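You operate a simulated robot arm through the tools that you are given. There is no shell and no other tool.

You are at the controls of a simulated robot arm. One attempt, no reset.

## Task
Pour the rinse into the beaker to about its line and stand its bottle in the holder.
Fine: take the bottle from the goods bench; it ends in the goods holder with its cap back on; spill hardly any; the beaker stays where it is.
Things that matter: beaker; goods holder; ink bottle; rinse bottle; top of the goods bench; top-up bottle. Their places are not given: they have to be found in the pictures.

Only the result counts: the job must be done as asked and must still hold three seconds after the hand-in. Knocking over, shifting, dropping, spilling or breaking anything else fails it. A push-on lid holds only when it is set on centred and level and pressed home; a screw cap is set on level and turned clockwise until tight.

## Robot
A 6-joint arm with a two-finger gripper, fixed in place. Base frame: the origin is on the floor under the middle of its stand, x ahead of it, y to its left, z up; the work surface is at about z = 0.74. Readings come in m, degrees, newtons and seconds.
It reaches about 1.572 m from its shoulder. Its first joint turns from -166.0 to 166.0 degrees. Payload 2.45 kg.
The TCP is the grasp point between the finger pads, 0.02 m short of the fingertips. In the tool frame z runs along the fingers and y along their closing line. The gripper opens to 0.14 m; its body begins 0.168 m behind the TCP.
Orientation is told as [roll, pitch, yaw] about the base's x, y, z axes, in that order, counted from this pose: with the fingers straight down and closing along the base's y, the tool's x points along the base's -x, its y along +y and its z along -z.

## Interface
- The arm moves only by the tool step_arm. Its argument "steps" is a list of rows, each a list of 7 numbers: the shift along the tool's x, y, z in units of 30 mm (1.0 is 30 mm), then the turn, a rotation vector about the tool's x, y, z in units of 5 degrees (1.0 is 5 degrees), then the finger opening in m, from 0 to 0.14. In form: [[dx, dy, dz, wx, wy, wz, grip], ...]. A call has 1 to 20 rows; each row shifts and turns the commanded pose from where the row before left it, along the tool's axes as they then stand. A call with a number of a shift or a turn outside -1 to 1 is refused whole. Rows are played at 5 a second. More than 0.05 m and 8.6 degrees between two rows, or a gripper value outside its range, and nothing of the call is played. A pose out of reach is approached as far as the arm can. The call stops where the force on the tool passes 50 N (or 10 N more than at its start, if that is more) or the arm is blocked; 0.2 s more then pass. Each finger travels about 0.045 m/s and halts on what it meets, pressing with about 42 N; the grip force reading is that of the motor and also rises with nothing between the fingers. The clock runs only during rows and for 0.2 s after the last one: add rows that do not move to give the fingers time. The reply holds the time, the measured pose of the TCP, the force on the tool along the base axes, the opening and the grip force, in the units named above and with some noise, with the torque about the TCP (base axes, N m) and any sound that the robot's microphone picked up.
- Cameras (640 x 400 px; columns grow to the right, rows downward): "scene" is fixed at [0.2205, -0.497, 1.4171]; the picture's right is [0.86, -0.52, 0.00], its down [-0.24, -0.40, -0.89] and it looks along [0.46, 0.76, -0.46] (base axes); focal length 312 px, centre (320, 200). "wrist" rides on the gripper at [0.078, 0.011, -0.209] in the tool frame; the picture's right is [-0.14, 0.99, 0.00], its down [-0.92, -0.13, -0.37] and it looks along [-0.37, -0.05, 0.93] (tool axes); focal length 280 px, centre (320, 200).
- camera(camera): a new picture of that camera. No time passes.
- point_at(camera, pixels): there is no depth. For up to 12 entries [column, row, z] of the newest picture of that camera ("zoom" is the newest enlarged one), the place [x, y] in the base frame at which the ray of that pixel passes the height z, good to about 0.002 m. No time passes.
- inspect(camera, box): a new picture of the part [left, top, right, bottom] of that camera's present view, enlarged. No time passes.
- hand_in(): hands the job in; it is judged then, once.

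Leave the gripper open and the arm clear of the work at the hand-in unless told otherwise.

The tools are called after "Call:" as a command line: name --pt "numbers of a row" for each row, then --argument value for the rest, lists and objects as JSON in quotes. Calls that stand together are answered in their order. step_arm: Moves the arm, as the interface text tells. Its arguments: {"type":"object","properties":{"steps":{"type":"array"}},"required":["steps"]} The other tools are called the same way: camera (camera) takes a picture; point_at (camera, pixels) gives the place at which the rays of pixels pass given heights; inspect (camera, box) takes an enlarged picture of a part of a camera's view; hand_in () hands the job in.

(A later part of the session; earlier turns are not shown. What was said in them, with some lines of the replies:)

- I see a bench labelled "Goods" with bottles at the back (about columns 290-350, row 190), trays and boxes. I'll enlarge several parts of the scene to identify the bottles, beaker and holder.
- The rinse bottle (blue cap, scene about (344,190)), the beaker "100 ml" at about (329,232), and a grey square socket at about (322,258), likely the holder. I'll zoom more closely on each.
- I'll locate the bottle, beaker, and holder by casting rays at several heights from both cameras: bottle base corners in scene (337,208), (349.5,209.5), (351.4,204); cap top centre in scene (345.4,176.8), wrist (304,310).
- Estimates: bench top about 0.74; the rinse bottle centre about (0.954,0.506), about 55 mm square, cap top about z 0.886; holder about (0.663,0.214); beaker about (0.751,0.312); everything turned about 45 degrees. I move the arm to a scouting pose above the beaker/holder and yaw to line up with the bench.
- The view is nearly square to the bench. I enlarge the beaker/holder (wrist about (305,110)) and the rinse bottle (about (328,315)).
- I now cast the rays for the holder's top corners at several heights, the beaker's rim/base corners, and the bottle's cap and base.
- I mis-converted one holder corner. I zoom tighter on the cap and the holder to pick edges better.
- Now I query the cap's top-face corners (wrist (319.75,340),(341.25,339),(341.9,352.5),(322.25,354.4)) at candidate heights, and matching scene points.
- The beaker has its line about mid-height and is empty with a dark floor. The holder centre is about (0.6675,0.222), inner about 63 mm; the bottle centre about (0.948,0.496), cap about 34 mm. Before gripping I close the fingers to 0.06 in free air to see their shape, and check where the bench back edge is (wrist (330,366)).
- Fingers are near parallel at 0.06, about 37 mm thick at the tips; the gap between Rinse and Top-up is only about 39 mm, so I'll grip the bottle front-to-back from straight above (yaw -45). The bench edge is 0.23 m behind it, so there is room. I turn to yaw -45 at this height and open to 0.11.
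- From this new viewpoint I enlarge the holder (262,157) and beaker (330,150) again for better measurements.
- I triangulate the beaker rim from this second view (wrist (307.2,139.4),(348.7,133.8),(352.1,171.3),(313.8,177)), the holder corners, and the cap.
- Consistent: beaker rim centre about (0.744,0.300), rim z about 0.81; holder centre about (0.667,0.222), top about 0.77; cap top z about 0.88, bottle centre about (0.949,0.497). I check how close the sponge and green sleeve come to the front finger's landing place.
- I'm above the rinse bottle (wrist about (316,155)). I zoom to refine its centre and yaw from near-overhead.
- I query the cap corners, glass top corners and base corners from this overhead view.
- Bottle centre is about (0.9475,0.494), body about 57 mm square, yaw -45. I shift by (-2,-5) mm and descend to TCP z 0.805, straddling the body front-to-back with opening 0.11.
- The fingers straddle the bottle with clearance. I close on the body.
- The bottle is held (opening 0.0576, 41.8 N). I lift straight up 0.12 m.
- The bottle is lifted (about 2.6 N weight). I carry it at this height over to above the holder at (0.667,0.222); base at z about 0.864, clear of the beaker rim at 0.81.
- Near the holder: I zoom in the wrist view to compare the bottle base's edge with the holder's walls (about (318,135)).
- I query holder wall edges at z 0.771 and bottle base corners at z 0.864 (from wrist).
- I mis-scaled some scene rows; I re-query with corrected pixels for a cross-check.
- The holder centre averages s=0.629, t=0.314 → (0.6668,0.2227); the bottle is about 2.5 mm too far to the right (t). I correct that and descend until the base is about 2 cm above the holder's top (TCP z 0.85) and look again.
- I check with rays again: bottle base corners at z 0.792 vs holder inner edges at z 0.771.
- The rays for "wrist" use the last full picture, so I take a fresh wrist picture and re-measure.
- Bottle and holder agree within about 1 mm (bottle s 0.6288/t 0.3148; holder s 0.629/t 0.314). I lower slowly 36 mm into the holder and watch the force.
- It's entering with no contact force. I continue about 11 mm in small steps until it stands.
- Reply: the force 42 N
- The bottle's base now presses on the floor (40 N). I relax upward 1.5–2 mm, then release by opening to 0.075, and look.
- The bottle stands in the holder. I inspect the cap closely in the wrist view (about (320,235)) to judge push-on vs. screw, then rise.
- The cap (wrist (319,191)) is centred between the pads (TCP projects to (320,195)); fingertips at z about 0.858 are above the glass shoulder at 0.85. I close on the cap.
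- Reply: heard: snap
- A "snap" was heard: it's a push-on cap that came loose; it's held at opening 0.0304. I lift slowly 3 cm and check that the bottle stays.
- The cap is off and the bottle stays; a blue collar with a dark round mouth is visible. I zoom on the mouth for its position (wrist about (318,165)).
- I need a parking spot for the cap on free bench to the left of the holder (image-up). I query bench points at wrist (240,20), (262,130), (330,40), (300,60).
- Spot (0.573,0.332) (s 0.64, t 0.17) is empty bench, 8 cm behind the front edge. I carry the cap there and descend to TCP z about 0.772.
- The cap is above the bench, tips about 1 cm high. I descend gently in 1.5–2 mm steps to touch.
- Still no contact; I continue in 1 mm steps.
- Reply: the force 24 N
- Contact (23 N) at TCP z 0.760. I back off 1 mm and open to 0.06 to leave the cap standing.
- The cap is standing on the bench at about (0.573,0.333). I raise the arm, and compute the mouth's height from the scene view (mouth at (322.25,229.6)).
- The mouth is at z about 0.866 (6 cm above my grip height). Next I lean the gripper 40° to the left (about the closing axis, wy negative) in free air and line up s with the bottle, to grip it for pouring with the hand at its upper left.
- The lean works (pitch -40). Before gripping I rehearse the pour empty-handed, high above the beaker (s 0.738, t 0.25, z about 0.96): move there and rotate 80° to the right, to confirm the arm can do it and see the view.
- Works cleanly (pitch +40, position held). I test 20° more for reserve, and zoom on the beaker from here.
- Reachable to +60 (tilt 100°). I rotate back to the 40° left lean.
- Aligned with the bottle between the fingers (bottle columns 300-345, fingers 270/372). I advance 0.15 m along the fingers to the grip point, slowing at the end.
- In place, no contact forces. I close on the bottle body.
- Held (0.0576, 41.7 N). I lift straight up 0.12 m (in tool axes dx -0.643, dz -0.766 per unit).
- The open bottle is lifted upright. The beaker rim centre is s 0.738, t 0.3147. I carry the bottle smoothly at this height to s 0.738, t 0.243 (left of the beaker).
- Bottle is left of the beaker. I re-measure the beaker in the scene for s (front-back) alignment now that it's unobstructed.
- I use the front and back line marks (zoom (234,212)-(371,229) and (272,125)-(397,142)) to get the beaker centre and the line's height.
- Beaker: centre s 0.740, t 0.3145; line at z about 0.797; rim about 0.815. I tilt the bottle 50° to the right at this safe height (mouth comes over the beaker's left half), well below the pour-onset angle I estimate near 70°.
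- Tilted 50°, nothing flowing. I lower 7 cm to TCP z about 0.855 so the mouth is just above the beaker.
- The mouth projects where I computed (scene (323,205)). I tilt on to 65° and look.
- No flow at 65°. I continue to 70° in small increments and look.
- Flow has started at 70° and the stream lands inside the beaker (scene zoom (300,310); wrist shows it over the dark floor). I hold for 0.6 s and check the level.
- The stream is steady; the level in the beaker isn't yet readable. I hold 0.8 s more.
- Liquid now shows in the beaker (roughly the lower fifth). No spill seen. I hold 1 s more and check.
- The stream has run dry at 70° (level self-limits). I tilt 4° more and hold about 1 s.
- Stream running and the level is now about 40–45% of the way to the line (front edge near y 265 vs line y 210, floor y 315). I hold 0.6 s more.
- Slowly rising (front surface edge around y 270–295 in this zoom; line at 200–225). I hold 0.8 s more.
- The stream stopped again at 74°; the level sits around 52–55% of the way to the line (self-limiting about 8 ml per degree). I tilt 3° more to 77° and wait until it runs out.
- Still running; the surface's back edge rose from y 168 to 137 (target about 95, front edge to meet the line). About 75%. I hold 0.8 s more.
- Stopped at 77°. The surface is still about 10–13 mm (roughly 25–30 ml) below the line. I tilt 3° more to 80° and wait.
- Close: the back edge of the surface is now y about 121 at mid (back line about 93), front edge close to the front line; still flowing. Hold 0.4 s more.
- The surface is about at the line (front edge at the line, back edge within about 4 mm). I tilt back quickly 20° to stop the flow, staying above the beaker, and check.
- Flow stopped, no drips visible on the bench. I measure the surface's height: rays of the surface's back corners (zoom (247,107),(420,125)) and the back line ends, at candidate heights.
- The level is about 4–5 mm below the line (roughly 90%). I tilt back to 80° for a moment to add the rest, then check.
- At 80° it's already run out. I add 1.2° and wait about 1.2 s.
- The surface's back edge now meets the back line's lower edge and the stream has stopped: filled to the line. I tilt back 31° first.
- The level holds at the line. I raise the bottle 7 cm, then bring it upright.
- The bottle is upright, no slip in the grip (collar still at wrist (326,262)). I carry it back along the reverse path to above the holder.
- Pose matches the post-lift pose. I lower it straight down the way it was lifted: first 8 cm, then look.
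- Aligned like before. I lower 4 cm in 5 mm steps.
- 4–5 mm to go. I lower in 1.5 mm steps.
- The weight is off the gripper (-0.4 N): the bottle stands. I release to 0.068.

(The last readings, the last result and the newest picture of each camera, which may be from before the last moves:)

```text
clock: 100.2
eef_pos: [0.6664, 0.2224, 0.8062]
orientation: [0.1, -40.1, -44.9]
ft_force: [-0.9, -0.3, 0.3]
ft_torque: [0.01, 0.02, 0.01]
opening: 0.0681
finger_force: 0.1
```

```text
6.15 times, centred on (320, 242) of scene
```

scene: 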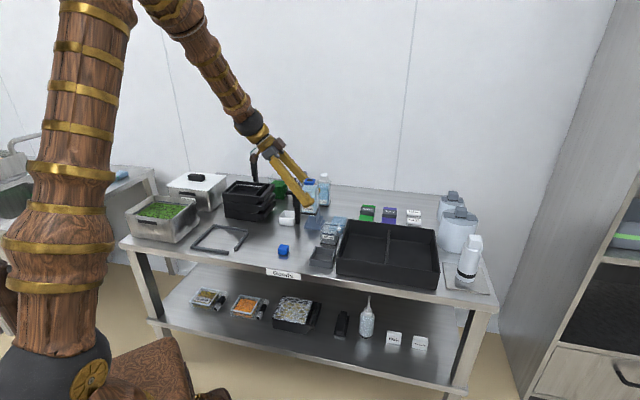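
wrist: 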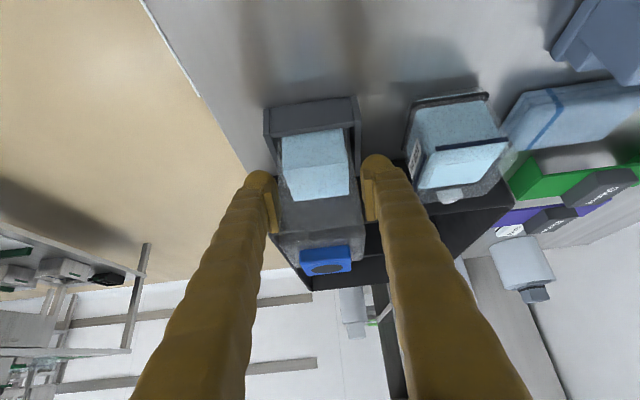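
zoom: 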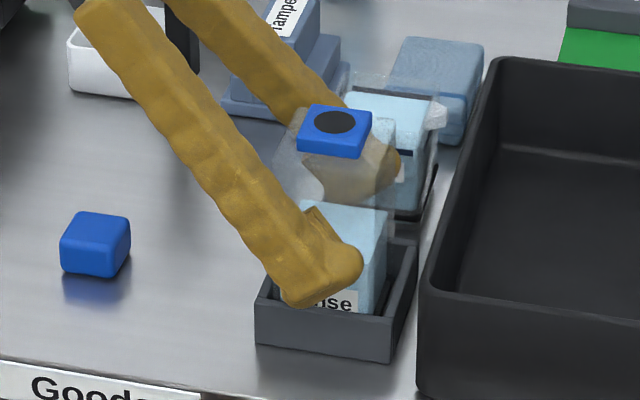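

The bottle stands in the holder. I retract along the fingers 0.15 m (same straight path out).

Call:
step_arm --pt "0 0 -0.2 0 0 0 0.068" --pt "0 0 -0.4 0 0 0 0.068" --pt "0 0 -0.5 0 0 0 0.068" --pt "0 0 -0.6 0 0 0 0.068" --pt "0 0 -0.8 0 0 0 0.068" --pt "0 0 -0.8 0 0 0 0.068" --pt "0 0 -0.9 0 0 0 0.068" --pt "0 0 -0.9 0 0 0 0.068" --pt "0 0 0 0 0 0 0.068"

Call:
camera --camera "wrist"

Call:
inspect --camera "scene" --box '[260, 190, 360, 280]'

```text
clock: 102.2
eef_pos: [0.5957, 0.2928, 0.9218]
orientation: [-0.1, -40.0, -45.1]
ft_force: [0.2, 0.5, 0.6]
ft_torque: [-0.03, -0.02, 0.0]
opening: 0.068
finger_force: 0.1
```

```text
taken
```

wrist: 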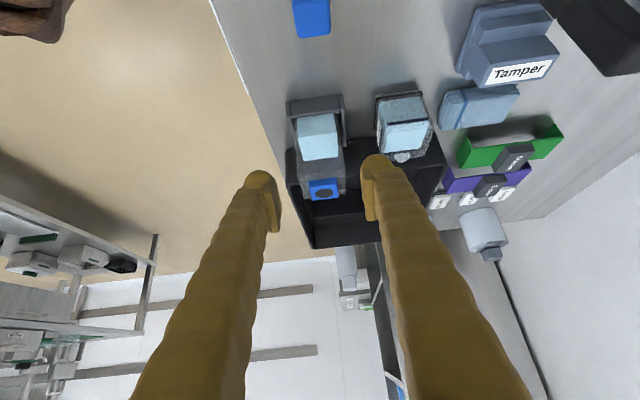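

```text
4.44 times, centred on (310, 235) of scene
```

zoom: 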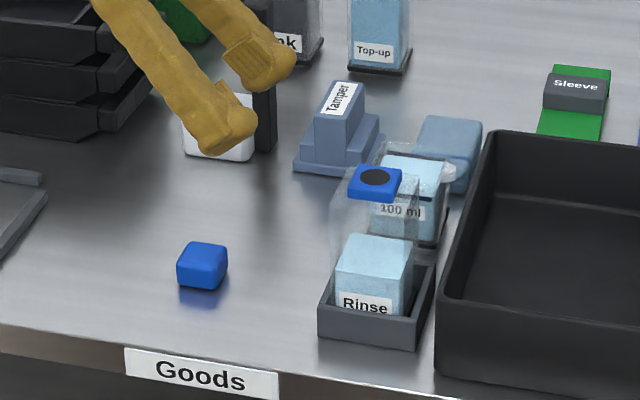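

Bottle and beaker stand fine. I swing the gripper vertical again and move above the parked cap (about s 0.640, t 0.1695).

Call:
step_arm --pt "0 0 0 0 1 0 0.068" --pt "0 0 0 0 1 0 0.068" --pt "0 0 0 0 1 0 0.068" --pt "0 0 0 0 1 0 0.068" --pt "0 0 0 0 1 0 0.068" --pt "0 0 0 0 1 0 0.068" --pt "0 0 0 0 1 0 0.068" --pt "0 0 0 0 1 0 0.068" --pt "0.5 0.133 0 0 0 0 0.068" --pt "0.5 0.133 0 0 0 0 0.068" --pt "0.49 0.134 0 0 0 0 0.068" --pt "0 0 0.7 0 0 0 0.06" --pt "0 0 0.7 0 0 0 0.06" --pt "0 0 0.6 0 0 0 0.06" --pt "0 0 0 0 0 0 0.06"

Call:
camera --camera "wrist"

Call:
inspect --camera "wrist" --box '[270, 130, 370, 230]'

```text
clock: 105.4
eef_pos: [0.5738, 0.3329, 0.8633]
orientation: [-0.1, 0.1, -45.0]
ft_force: [0.5, 0.0, 0.9]
ft_torque: [-0.01, -0.03, -0.01]
opening: 0.06
finger_force: 0.0
```

```text
taken
```

wrist: 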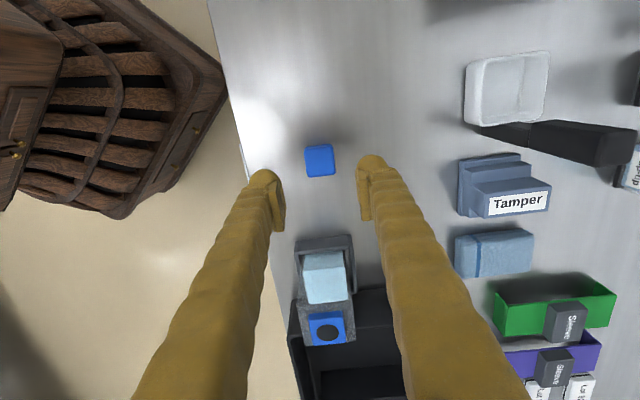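

```text
4.00 times, centred on (320, 180) of wrist
```

zoom: 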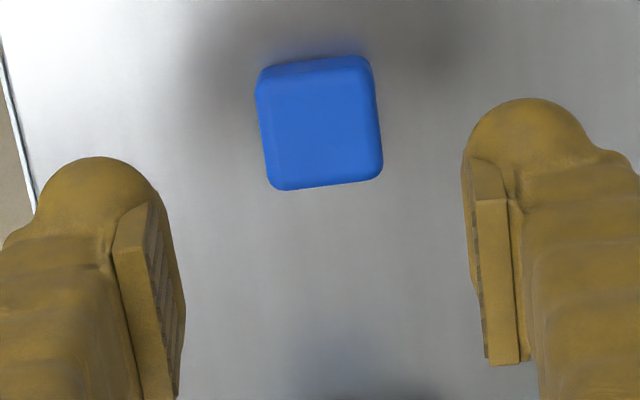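

I measure the cap's centre from the zoom: top-face corners (262,72),(367,58),(381,175),(273,189).

Call:
point_at --camera "zoom" --pixels '[[262, 72, 0.762], [367, 58, 0.762], [381, 175, 0.762], [273, 189, 0.762], [320, 125, 0.762]]'

```text
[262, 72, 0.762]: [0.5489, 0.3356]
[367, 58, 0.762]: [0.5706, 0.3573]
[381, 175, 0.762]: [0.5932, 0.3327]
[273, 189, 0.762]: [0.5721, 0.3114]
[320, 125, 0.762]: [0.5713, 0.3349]
```

The cap centre is about s 0.6403, t 0.168; I shift 1.5 mm left and descend to TCP z about 0.7628 (tips 2 mm above the bench) and then close.

Call:
step_arm --pt "0.05 -0.02 0.5 0 0 0 0.06" --pt "0 0 0.7 0 0 0 0.06" --pt "0 0 0.7 0 0 0 0.06" --pt "0 0 0.7 0 0 0 0.06" --pt "0 0 0.4 0 0 0 0.06" --pt "0 0 0.2 0 0 0 0.06" --pt "0 0 0.1 0 0 0 0.06" --pt "0 0 0 0 0 0 0.06"

Call:
inspect --camera "wrist" --box '[270, 140, 370, 240]'

```text
clock: 107.2
eef_pos: [0.5726, 0.3327, 0.7643]
orientation: [0.0, -0.1, -45.0]
ft_force: [-0.3, -0.2, -0.2]
ft_torque: [0.01, 0.02, -0.04]
opening: 0.0603
finger_force: 0.1
```

```text
4.00 times, centred on (320, 190) of wrist
```

zoom: 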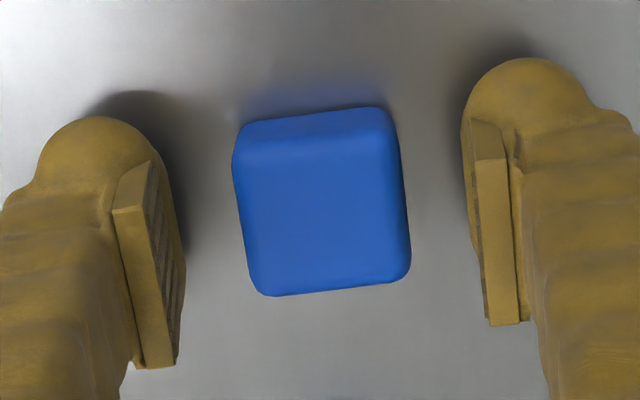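

I check the cap's top-face edges with rays (right edge (265,293),(405,276); left top edge (242,158),(392,135)) to centre the grip along t.

Call:
point_at --camera "zoom" --pixels '[[265, 293, 0.762], [405, 276, 0.762], [242, 158, 0.762], [392, 135, 0.762], [242, 125, 0.742], [385, 108, 0.742], [320, 220, 0.762]]'

```text
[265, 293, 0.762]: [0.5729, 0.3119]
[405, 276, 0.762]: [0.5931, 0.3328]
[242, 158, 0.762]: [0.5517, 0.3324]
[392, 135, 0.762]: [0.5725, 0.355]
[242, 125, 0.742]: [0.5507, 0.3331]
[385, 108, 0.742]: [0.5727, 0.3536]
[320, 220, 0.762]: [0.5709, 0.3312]
```

The cap is centred on the TCP (t 0.1694 vs 0.1696). I close on it.

Call:
step_arm --pt "0 0 0 0 0 0 0.02" --pt "0 0 0 0 0 0 0.02" --pt "0 0 0 0 0 0 0.02" --pt "0 0 0 0 0 0 0.02" --pt "0 0 0 0 0 0 0.02"

Call:
inspect --camera "wrist" --box '[270, 140, 370, 240]'

```text
clock: 108.4
eef_pos: [0.5727, 0.3331, 0.7636]
orientation: [0.0, 0.0, -44.9]
ft_force: [-0.9, -0.5, 0.5]
ft_torque: [-0.03, -0.01, -0.01]
opening: 0.0303
finger_force: 41.5
```

```text
4.00 times, centred on (320, 190) of wrist
```

zoom: 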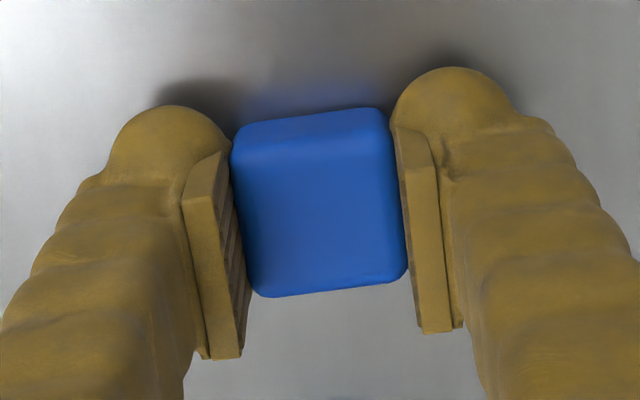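

Cap held (0.0303). I lift 0.18 m and look at the bottle's mouth for its position.

Call:
step_arm --pt "0 0 -0.3 0 0 0 0.02" --pt "0 0 -0.7 0 0 0 0.02" --pt "0 0 -0.9 0 0 0 0.02" --pt "0 0 -0.9 0 0 0 0.02" --pt "0 0 -0.9 0 0 0 0.02" --pt "0 0 -0.9 0 0 0 0.02" --pt "0 0 -0.8 0 0 0 0.02" --pt "0 0 -0.6 0 0 0 0.02" --pt "0 0 0 0 0 0 0.02"

Call:
camera --camera "wrist"

Call:
inspect --camera "wrist" --box '[280, 180, 380, 290]'

Call:
inspect --camera "scene" --box '[305, 215, 345, 275]'

```text
clock: 110.4
eef_pos: [0.5724, 0.3324, 0.9444]
orientation: [-0.1, 0.0, -45.0]
ft_force: [-0.1, -0.2, 0.3]
ft_torque: [0.03, 0.01, 0.02]
opening: 0.0303
finger_force: 41.2
```

```text
taken
```

wrist: 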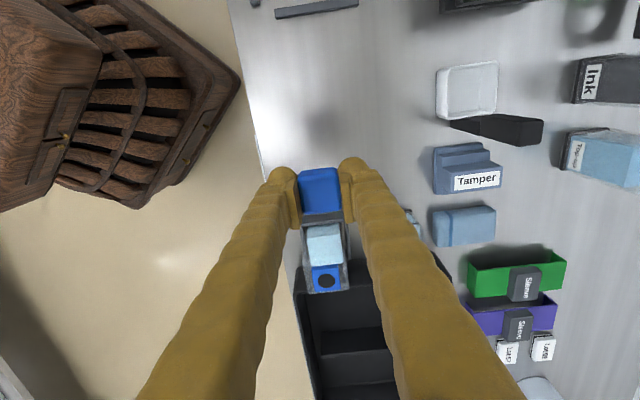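

```text
3.64 times, centred on (330, 235) of wrist
```

zoom: 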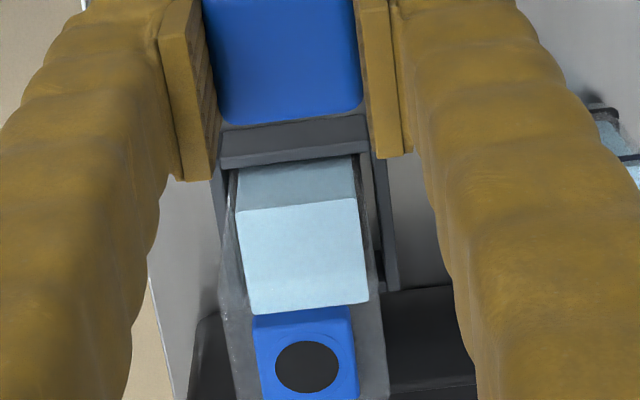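

```text
6.67 times, centred on (325, 245) of scene
```

zoom: 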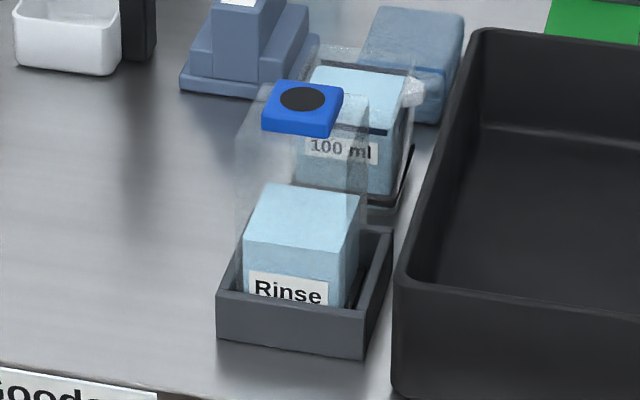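

I triangulate the mouth: wrist (326.4,280.6) and scene (322.45,229.7).

Call:
point_at --camera "wrist" --pixels '[[326.4, 280.6, 0.856], [326.4, 280.6, 0.86], [326.4, 280.6, 0.864], [326.4, 280.6, 0.868]]'

Call:
point_at --camera "scene" --pixels '[[322.45, 229.7, 0.856], [322.45, 229.7, 0.86], [322.45, 229.7, 0.864], [322.45, 229.7, 0.868]]'

```text
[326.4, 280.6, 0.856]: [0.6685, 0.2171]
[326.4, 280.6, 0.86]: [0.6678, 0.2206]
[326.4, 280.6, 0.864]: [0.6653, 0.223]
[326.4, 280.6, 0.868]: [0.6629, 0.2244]
```

```text
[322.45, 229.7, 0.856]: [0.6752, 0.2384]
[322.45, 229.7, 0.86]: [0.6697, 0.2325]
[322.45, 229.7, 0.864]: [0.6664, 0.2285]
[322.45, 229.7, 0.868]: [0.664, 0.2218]
```

The mouth is at about s 0.628, t 0.312, z 0.867 (consistent with the earlier uncapping pose s 0.629, t 0.313). I carry the cap above it at this height.

Call:
step_arm --pt "-0.4 -0.03 0 0 0 0 0.02" --pt "-0.7 -0.06 0 0 0 0 0.02" --pt "-0.8 -0.07 0 0 0 0 0.02" --pt "-0.8 -0.07 0 0 0 0 0.02" --pt "-0.8 -0.06 0 0 0 0 0.02" --pt "-0.7 -0.05 0 0 0 0 0.02" --pt "-0.4 -0.027 0 0 0 0 0.02" --pt "-0.16 -0.01 0 0 0 0 0.02" --pt "0 0 0.5 0 0 0 0.02" --pt "0 0 0 0 0 0 0.02"

Call:
camera --camera "wrist"

Call:
inspect --camera "wrist" --box '[280, 110, 360, 225]'

Call:
inspect --camera "scene" --box '[300, 195, 350, 255]'

```text
clock: 112.6
eef_pos: [0.6651, 0.2243, 0.9287]
orientation: [0.1, 0.0, -45.1]
ft_force: [0.2, 0.8, 0.9]
ft_torque: [0.0, -0.04, 0.02]
opening: 0.03
finger_force: 42.6
```

```text
taken
```

wrist: 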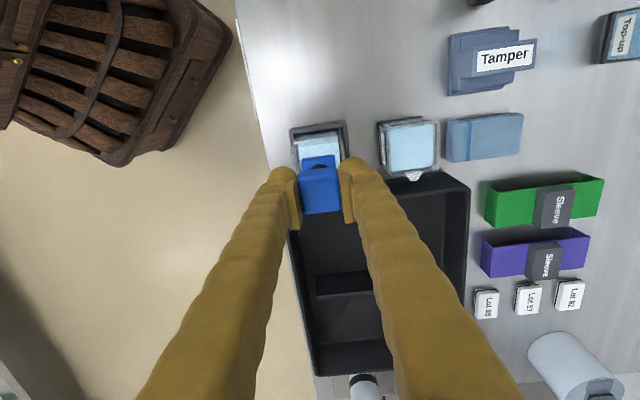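

```text
3.48 times, centred on (320, 168) of wrist
```

zoom: 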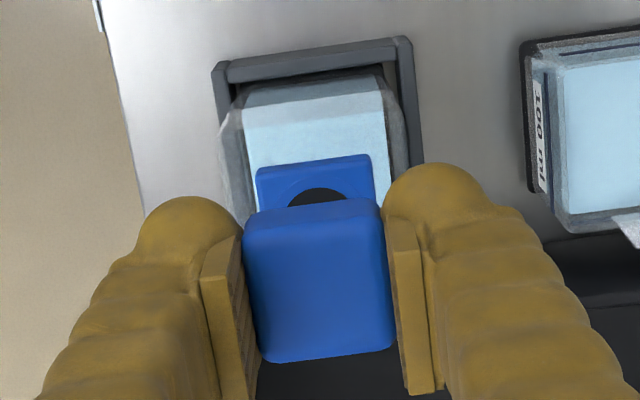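

```text
6.67 times, centred on (325, 225) of scene
```

zoom: 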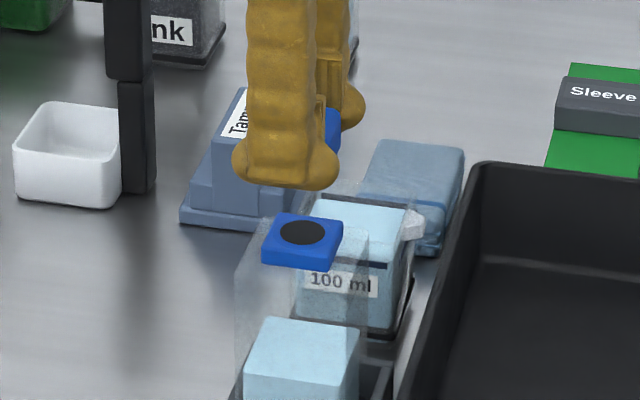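

I zoom in closer on the collar to compare its edges with the cap's.

Call:
inspect --camera "wrist" --box '[295, 145, 345, 215]'

```text
5.71 times, centred on (320, 180) of wrist
```

zoom: 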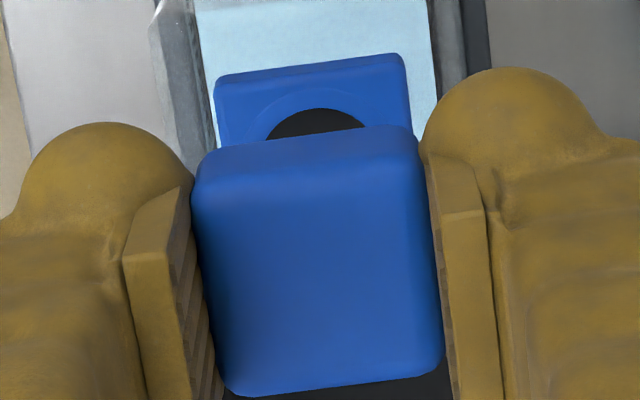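

I query the collar's left edge, the estimated mouth centre (317,169), and the cap's top edges.

Call:
point_at --camera "zoom" --pixels '[[217, 85, 0.867], [403, 60, 0.867], [317, 169, 0.867], [240, 393, 0.927], [440, 372, 0.927], [198, 192, 0.927], [420, 165, 0.927], [318, 108, 0.867]]'

```text
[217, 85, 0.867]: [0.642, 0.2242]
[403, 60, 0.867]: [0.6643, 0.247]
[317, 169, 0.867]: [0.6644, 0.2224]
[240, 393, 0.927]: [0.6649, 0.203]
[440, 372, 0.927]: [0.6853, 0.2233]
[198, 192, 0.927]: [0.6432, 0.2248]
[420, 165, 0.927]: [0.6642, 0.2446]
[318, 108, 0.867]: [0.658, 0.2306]
```

Cap centre (s 0.628, t 0.3115) and collar/mouth centre (s 0.6285, t about 0.312) agree within 1 mm. I descend 3 cm, then in small steps press on.

Call:
step_arm --pt "-0.01 0.01 0.3 0 0 0 0.02" --pt "0 0 0.3 0 0 0 0.02" --pt "0 0 0.2 0 0 0 0.02" --pt "0 0 0.2 0 0 0 0.02" --pt "0 0 0.1 0 0 0 0.02" --pt "0 0 0 0 0 0 0.02"

Call:
inspect --camera "wrist" --box '[290, 130, 350, 220]'

Call:
inspect --camera "scene" --box '[300, 205, 350, 255]'

```text
clock: 114.0
eef_pos: [0.6654, 0.2253, 0.8966]
orientation: [0.0, -0.1, -44.9]
ft_force: [-0.5, 0.1, 0.1]
ft_torque: [0.01, -0.01, -0.01]
opening: 0.0303
finger_force: 42.3
```

```text
4.44 times, centred on (320, 175) of wrist
```

zoom: 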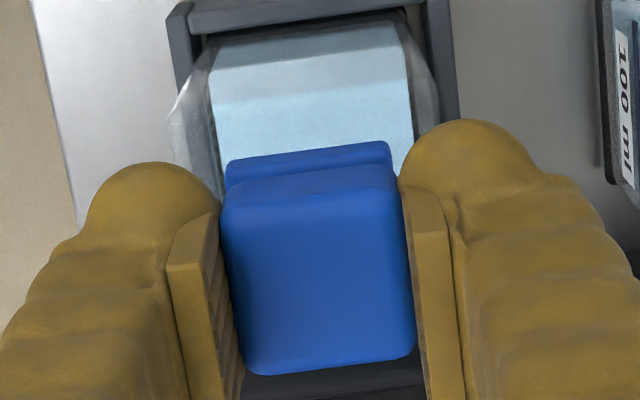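

```text
8.00 times, centred on (325, 230) of scene
```

zoom: 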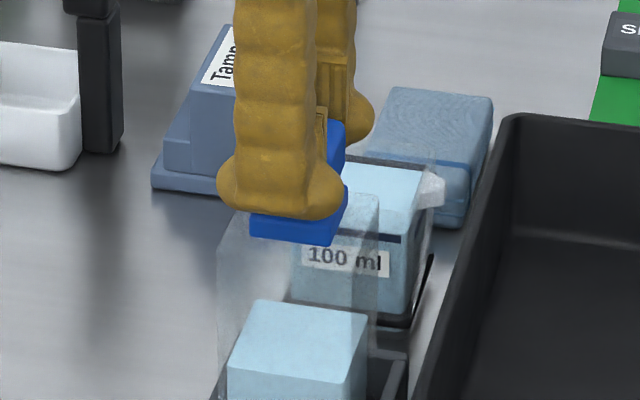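

The cap is a few mm above the collar, aligned. I continue in 1.2 mm steps, watching force and sound.

Call:
step_arm --pt "0 0 0.05 0 0 0 0.02" --pt "0 0 0.05 0 0 0 0.02" --pt "0 0 0.04 0 0 0 0.02" --pt "0 0 0 0 0 0 0.02"

```text
clock: 115.0
eef_pos: [0.6654, 0.2247, 0.8919]
orientation: [-0.1, -0.1, -45.0]
ft_force: [0.4, 0.2, 0.0]
ft_torque: [0.01, 0.01, -0.02]
opening: 0.0301
finger_force: 42.1
```

Call:
step_arm --pt "0 0 0.04 0 0 0 0.02" --pt "0 0 0.04 0 0 0 0.02" --pt "0 0 0 0 0 0 0.02"

Call:
inspect --camera "scene" --box '[310, 210, 340, 245]'

```text
clock: 115.8
eef_pos: [0.6658, 0.2244, 0.8893]
orientation: [0.0, 0.1, -45.0]
ft_force: [0.6, -0.5, -0.2]
ft_torque: [0.01, -0.02, -0.01]
opening: 0.0302
finger_force: 42.0
```

```text
11.43 times, centred on (325, 228) of scene
```

zoom: 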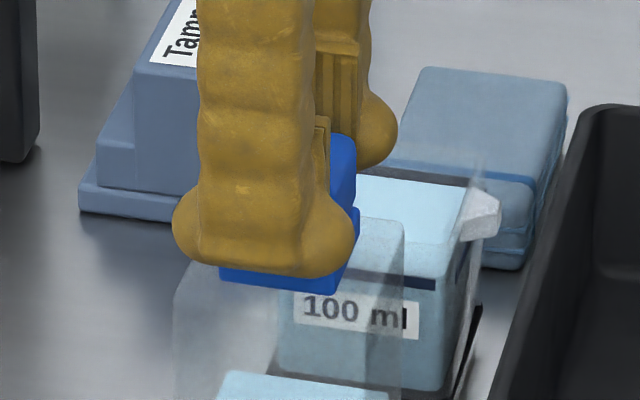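

No contact force yet; the cap's lower edge is right at the collar. I continue in 1 mm steps.

Call:
step_arm --pt "0 0 0.035 0 0 0 0.02" --pt "0 0 0 0 0 0 0.02"

Call:
step_arm --pt "0 0 0.035 0 0 0 0.02" --pt "0 0 0 0 0 0 0.02"

```text
clock: 116.4
eef_pos: [0.666, 0.2247, 0.8886]
orientation: [0.1, 0.1, -45.0]
ft_force: [-0.4, -0.1, 8.6]
ft_torque: [0.0, 0.03, 0.01]
opening: 0.0303
finger_force: 42.0
```

```text
clock: 117.0
eef_pos: [0.6662, 0.2247, 0.8879]
orientation: [0.2, 0.0, -45.0]
ft_force: [-2.3, 1.8, 31.2]
ft_torque: [0.01, 0.09, -0.01]
opening: 0.03
finger_force: 42.1
```

Contact; 31 N now, no snap yet. I press 0.5 mm more.

Call:
step_arm --pt "0 0 0.018 0 0 0 0.02" --pt "0 0 0 0 0 0 0.02" --pt "0 0 0 0 0 0 0.02"

Call:
inspect --camera "scene" --box '[310, 210, 340, 245]'

```text
clock: 117.8
eef_pos: [0.6658, 0.2244, 0.8872]
orientation: [0.1, 0.0, -45.0]
ft_force: [2.8, -0.4, 44.6]
ft_torque: [-0.01, 0.01, -0.01]
opening: 0.0305
finger_force: 42.4
```

```text
11.43 times, centred on (325, 228) of scene
```

zoom: 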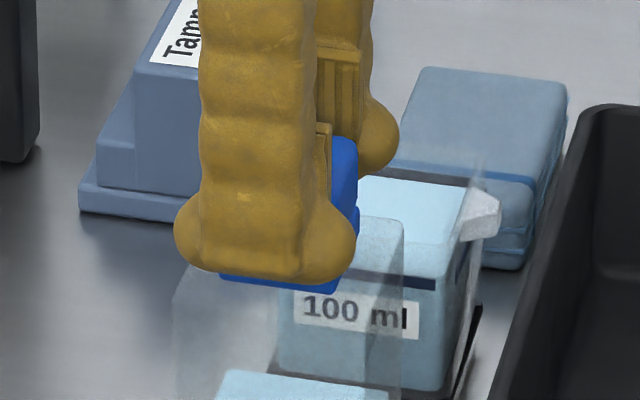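

44.6 N and still no snap. I press a little further (each call may rise 10 N above its start).

Call:
step_arm --pt "0 0 0.015 0 0 0 0.02" --pt "0 0 0 0 0 0 0.02"

```text
clock: 118.4
eef_pos: [0.6655, 0.224, 0.8871]
orientation: [0.1, 0.0, -45.0]
ft_force: [3.5, 0.3, 43.1]
ft_torque: [-0.04, -0.1, -0.01]
opening: 0.0301
finger_force: 41.8
```

The force no longer rises (43 N) – the pads start slipping on the cap. Better: relax, let go, and press from above with closed fingertips. I relax 1.5 mm, then open a little and look.

Call:
step_arm --pt "0 0 -0.045 0 0 0 0.02" --pt "0 0 0 0 0 0 0.02"

Call:
step_arm --pt "0 0 0 0 0 0 0.036" --pt "0 0 0 0 0 0 0.045" --pt "0 0 0 0 0 0 0.055" --pt "0 0 0 0 0 0 0.055"

Call:
camera --camera "wrist"

Call:
inspect --camera "wrist" --box '[290, 130, 350, 220]'

Call:
inspect --camera "scene" --box '[310, 210, 340, 245]'

```text
clock: 119.0
eef_pos: [0.6639, 0.2233, 0.8872]
orientation: [-0.1, 0.0, -44.9]
ft_force: [2.5, 0.8, 9.5]
ft_torque: [-0.02, -0.09, 0.0]
opening: 0.0301
finger_force: 41.6
```

```text
clock: 120.0
eef_pos: [0.6649, 0.2237, 0.8877]
orientation: [0.0, -0.1, -45.1]
ft_force: [-0.4, 0.8, -0.4]
ft_torque: [-0.02, 0.03, -0.02]
opening: 0.055
finger_force: 0.0
heard: snap
```

```text
taken
```

wrist: 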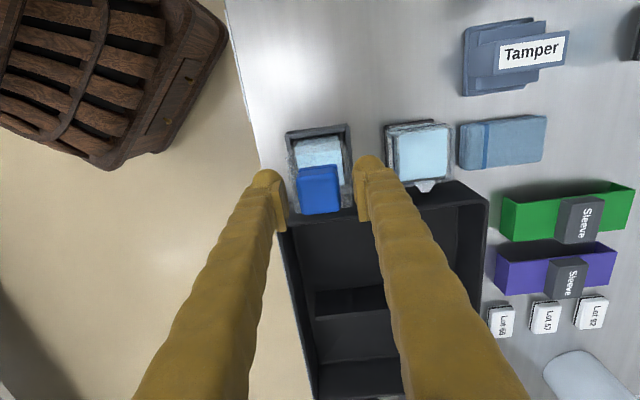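

```text
4.44 times, centred on (320, 175) of wrist
```

zoom: 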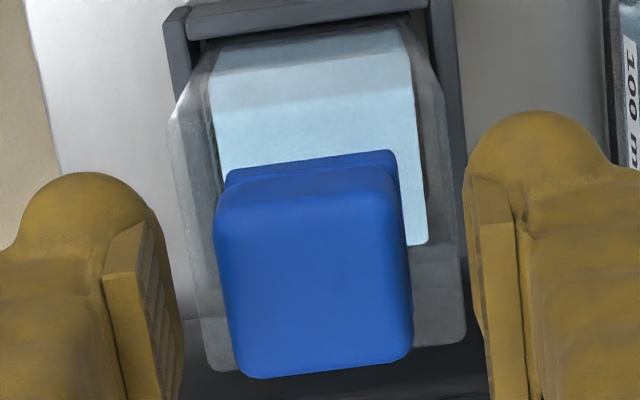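

```text
11.43 times, centred on (325, 228) of scene
```

zoom: 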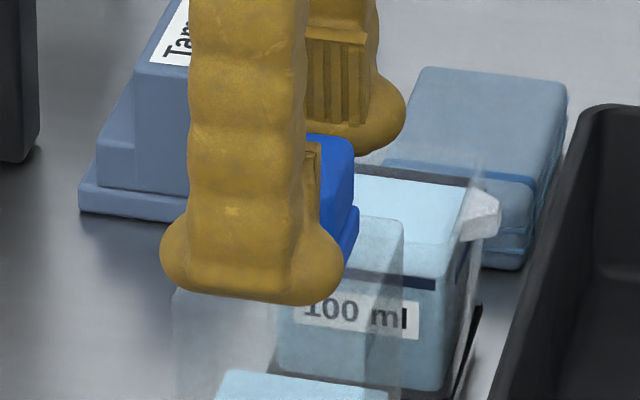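

A "snap" was heard as I released: the cap seems to have latched. I rise and inspect how it sits.

Call:
step_arm --pt "0 0 -0.3 0 0 0 0.055" --pt "0 0 -0.6 0 0 0 0.055" --pt "0 0 -0.8 0 0 0 0.055" --pt "0 0 -0.8 0 0 0 0.055" --pt "0 0 -0.3 0 0 0 0.055" --pt "0 0 0 0 0 0 0.055"

Call:
camera --camera "wrist"

Call:
inspect --camera "wrist" --box '[285, 110, 355, 210]'

Call:
inspect --camera "scene" --box '[308, 212, 342, 252]'

```text
clock: 121.4
eef_pos: [0.664, 0.2246, 0.9717]
orientation: [0.0, 0.0, -45.0]
ft_force: [-0.2, 0.5, -0.6]
ft_torque: [0.0, 0.0, 0.01]
opening: 0.0551
finger_force: 0.0
```

```text
taken
```

wrist: 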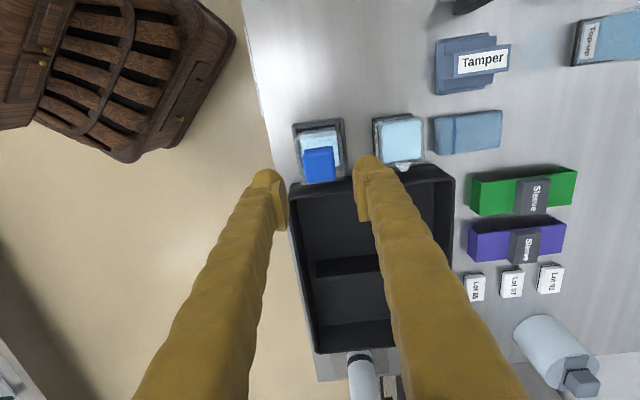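

```text
4.00 times, centred on (320, 160) of wrist
```

zoom: 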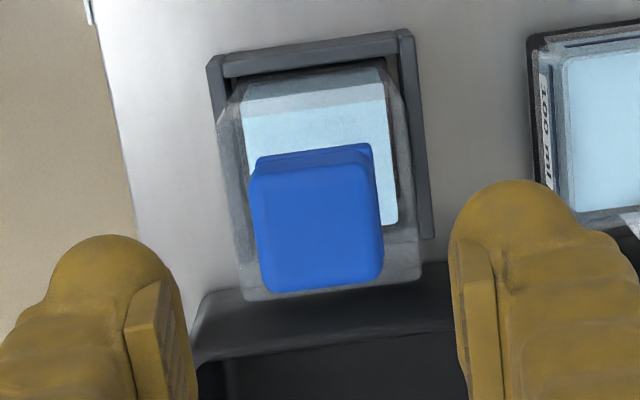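

```text
10.00 times, centred on (325, 232) of scene
```

zoom: 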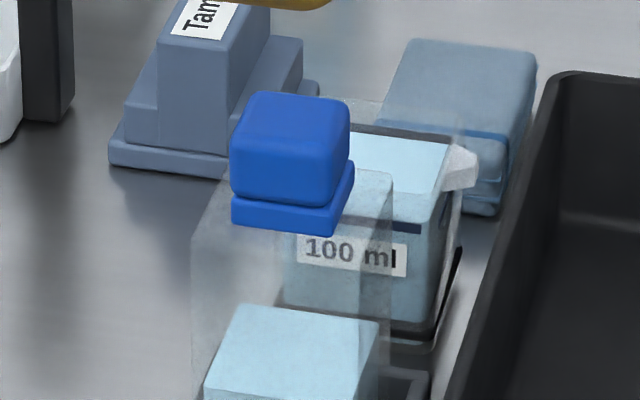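

The cap looks level and flush on the collar. I zoom in more in the wrist view and measure cap vs. collar centring.

Call:
inspect --camera "wrist" --box '[298, 138, 338, 190]'

```text
7.69 times, centred on (318, 164) of wrist
```

zoom: 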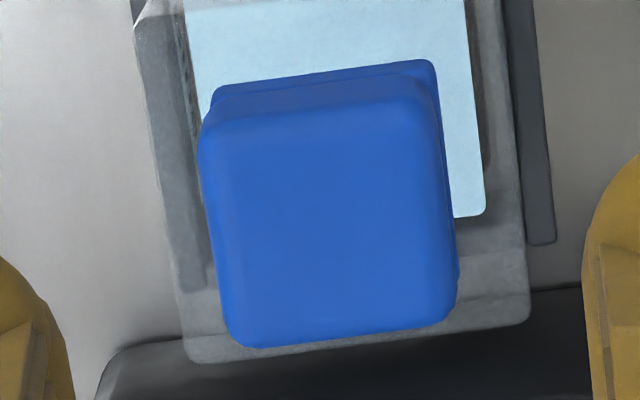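

I query rays: collar left edge (213,95),(435,68) at z 0.867; cap top-face edges right (245,345),(450,318), left (205,125),(425,98) at z 0.889.

Call:
point_at --camera "zoom" --pixels '[[214, 90, 0.866], [435, 62, 0.866], [245, 346, 0.888], [450, 318, 0.888], [203, 128, 0.888], [428, 100, 0.888], [330, 215, 0.888]]'

```text
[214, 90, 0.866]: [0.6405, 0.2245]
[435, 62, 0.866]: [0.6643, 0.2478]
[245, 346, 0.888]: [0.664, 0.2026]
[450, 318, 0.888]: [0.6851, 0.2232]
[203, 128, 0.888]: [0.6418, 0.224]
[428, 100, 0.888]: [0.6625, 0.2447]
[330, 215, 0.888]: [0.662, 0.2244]
```

Cap and collar agree within 0.6 mm in both directions and it lies level; with the snap heard, it's home. I move the arm up and clear toward its start region, opening the gripper.

Call:
step_arm --pt "0 0 -0.8 0 0 0 0.06" --pt "0 0 -1 0 0 0 0.08" --pt "0 0 -1 0 0 0 0.1" --pt "0 0 -1 0 0 0 0.12" --pt "0 0 -1 0 0 0 0.14" --pt "0 0 -1 0 0 0 0.14" --pt "0 0 -0.7 0 0 0 0.14" --pt "0.9 0 0 0 0 0 0.14" --pt "0.9 0 0 0 0 0 0.14" --pt "0.9 0 0 0 0 0 0.14" --pt "0.9 0 0 0 0 0 0.14" --pt "0.9 0 0 0 0 0 0.14" --pt "0.9 0 0 0 0 0 0.14" --pt "0 0 0 0 0 0 0.14"

Call:
camera --camera "scene"

Call:
camera --camera "wrist"

Call:
inspect --camera "scene" --box '[290, 190, 370, 280]'

Call:
inspect --camera "scene" --box '[308, 212, 342, 252]'

```text
clock: 124.4
eef_pos: [0.5496, 0.3387, 1.166]
orientation: [0.0, 0.0, -45.1]
ft_force: [-0.5, -0.4, -1.1]
ft_torque: [0.02, 0.02, 0.01]
opening: 0.1399
finger_force: 0.0
```

```text
taken
```

scene: 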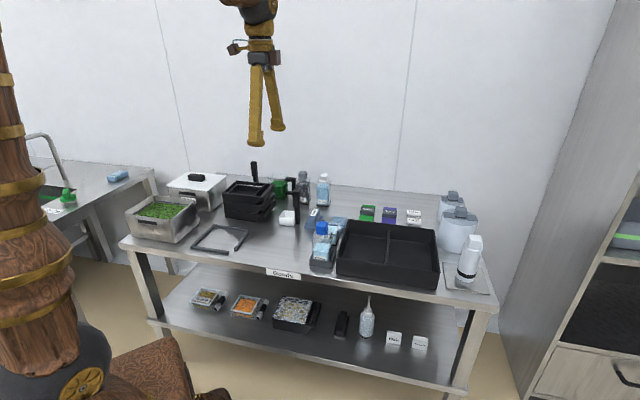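

```text
taken
```

wrist: 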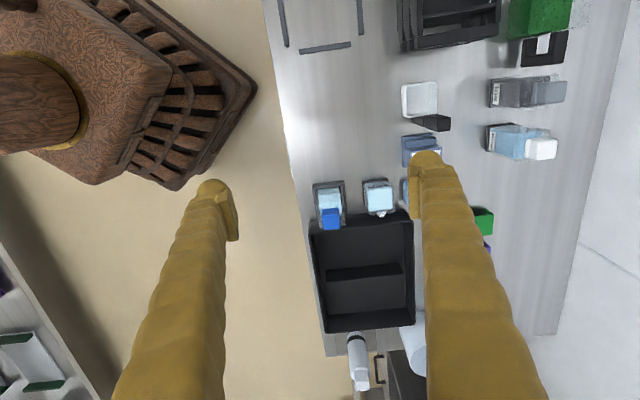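

```text
4.44 times, centred on (330, 235) of scene
```

zoom: 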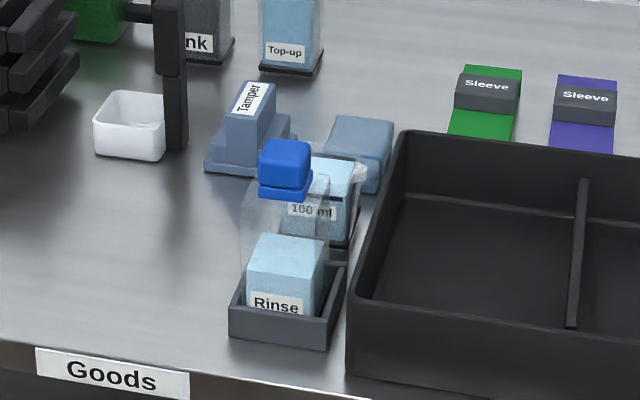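

```text
10.00 times, centred on (325, 232) of scene
```

zoom: 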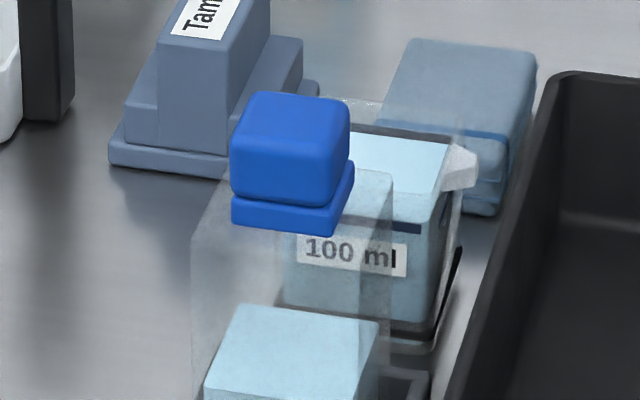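

The final view shows the rinse bottle in the holder with its blue cap on, the beaker in place and filled to its line, nothing else moved and no puddles; the gripper is open and the arm is clear. I hand in.

Call:
hand_in

```text
The job is handed in.
```

I poured the rinse into the beaker up to its line and stood its bottle in the goods holder with the cap back on. The job is handed in, and I have not seen the verdict.

- **Fill level:** the liquid meets the line to within about a millimetre in the enlarged pictures. The stream had stopped before I tilted the bottle back.
- **Cap:** it is a push-on cap. It came off with a snap at the start. I then set it back on, centred to within about 0.6 mm, and pressed with roughly 43 N until my grip began to slip. A second snap came as I let go, which I take to be it seating. I did not pull on it to check, since gripping it was what popped it off the first time.
- **Everything else:** the beaker was not touched. I saw no liquid on the bench, and nothing else appeared to have moved in the last pictures.
- **Arm:** the gripper is open and the arm is well above the bench.
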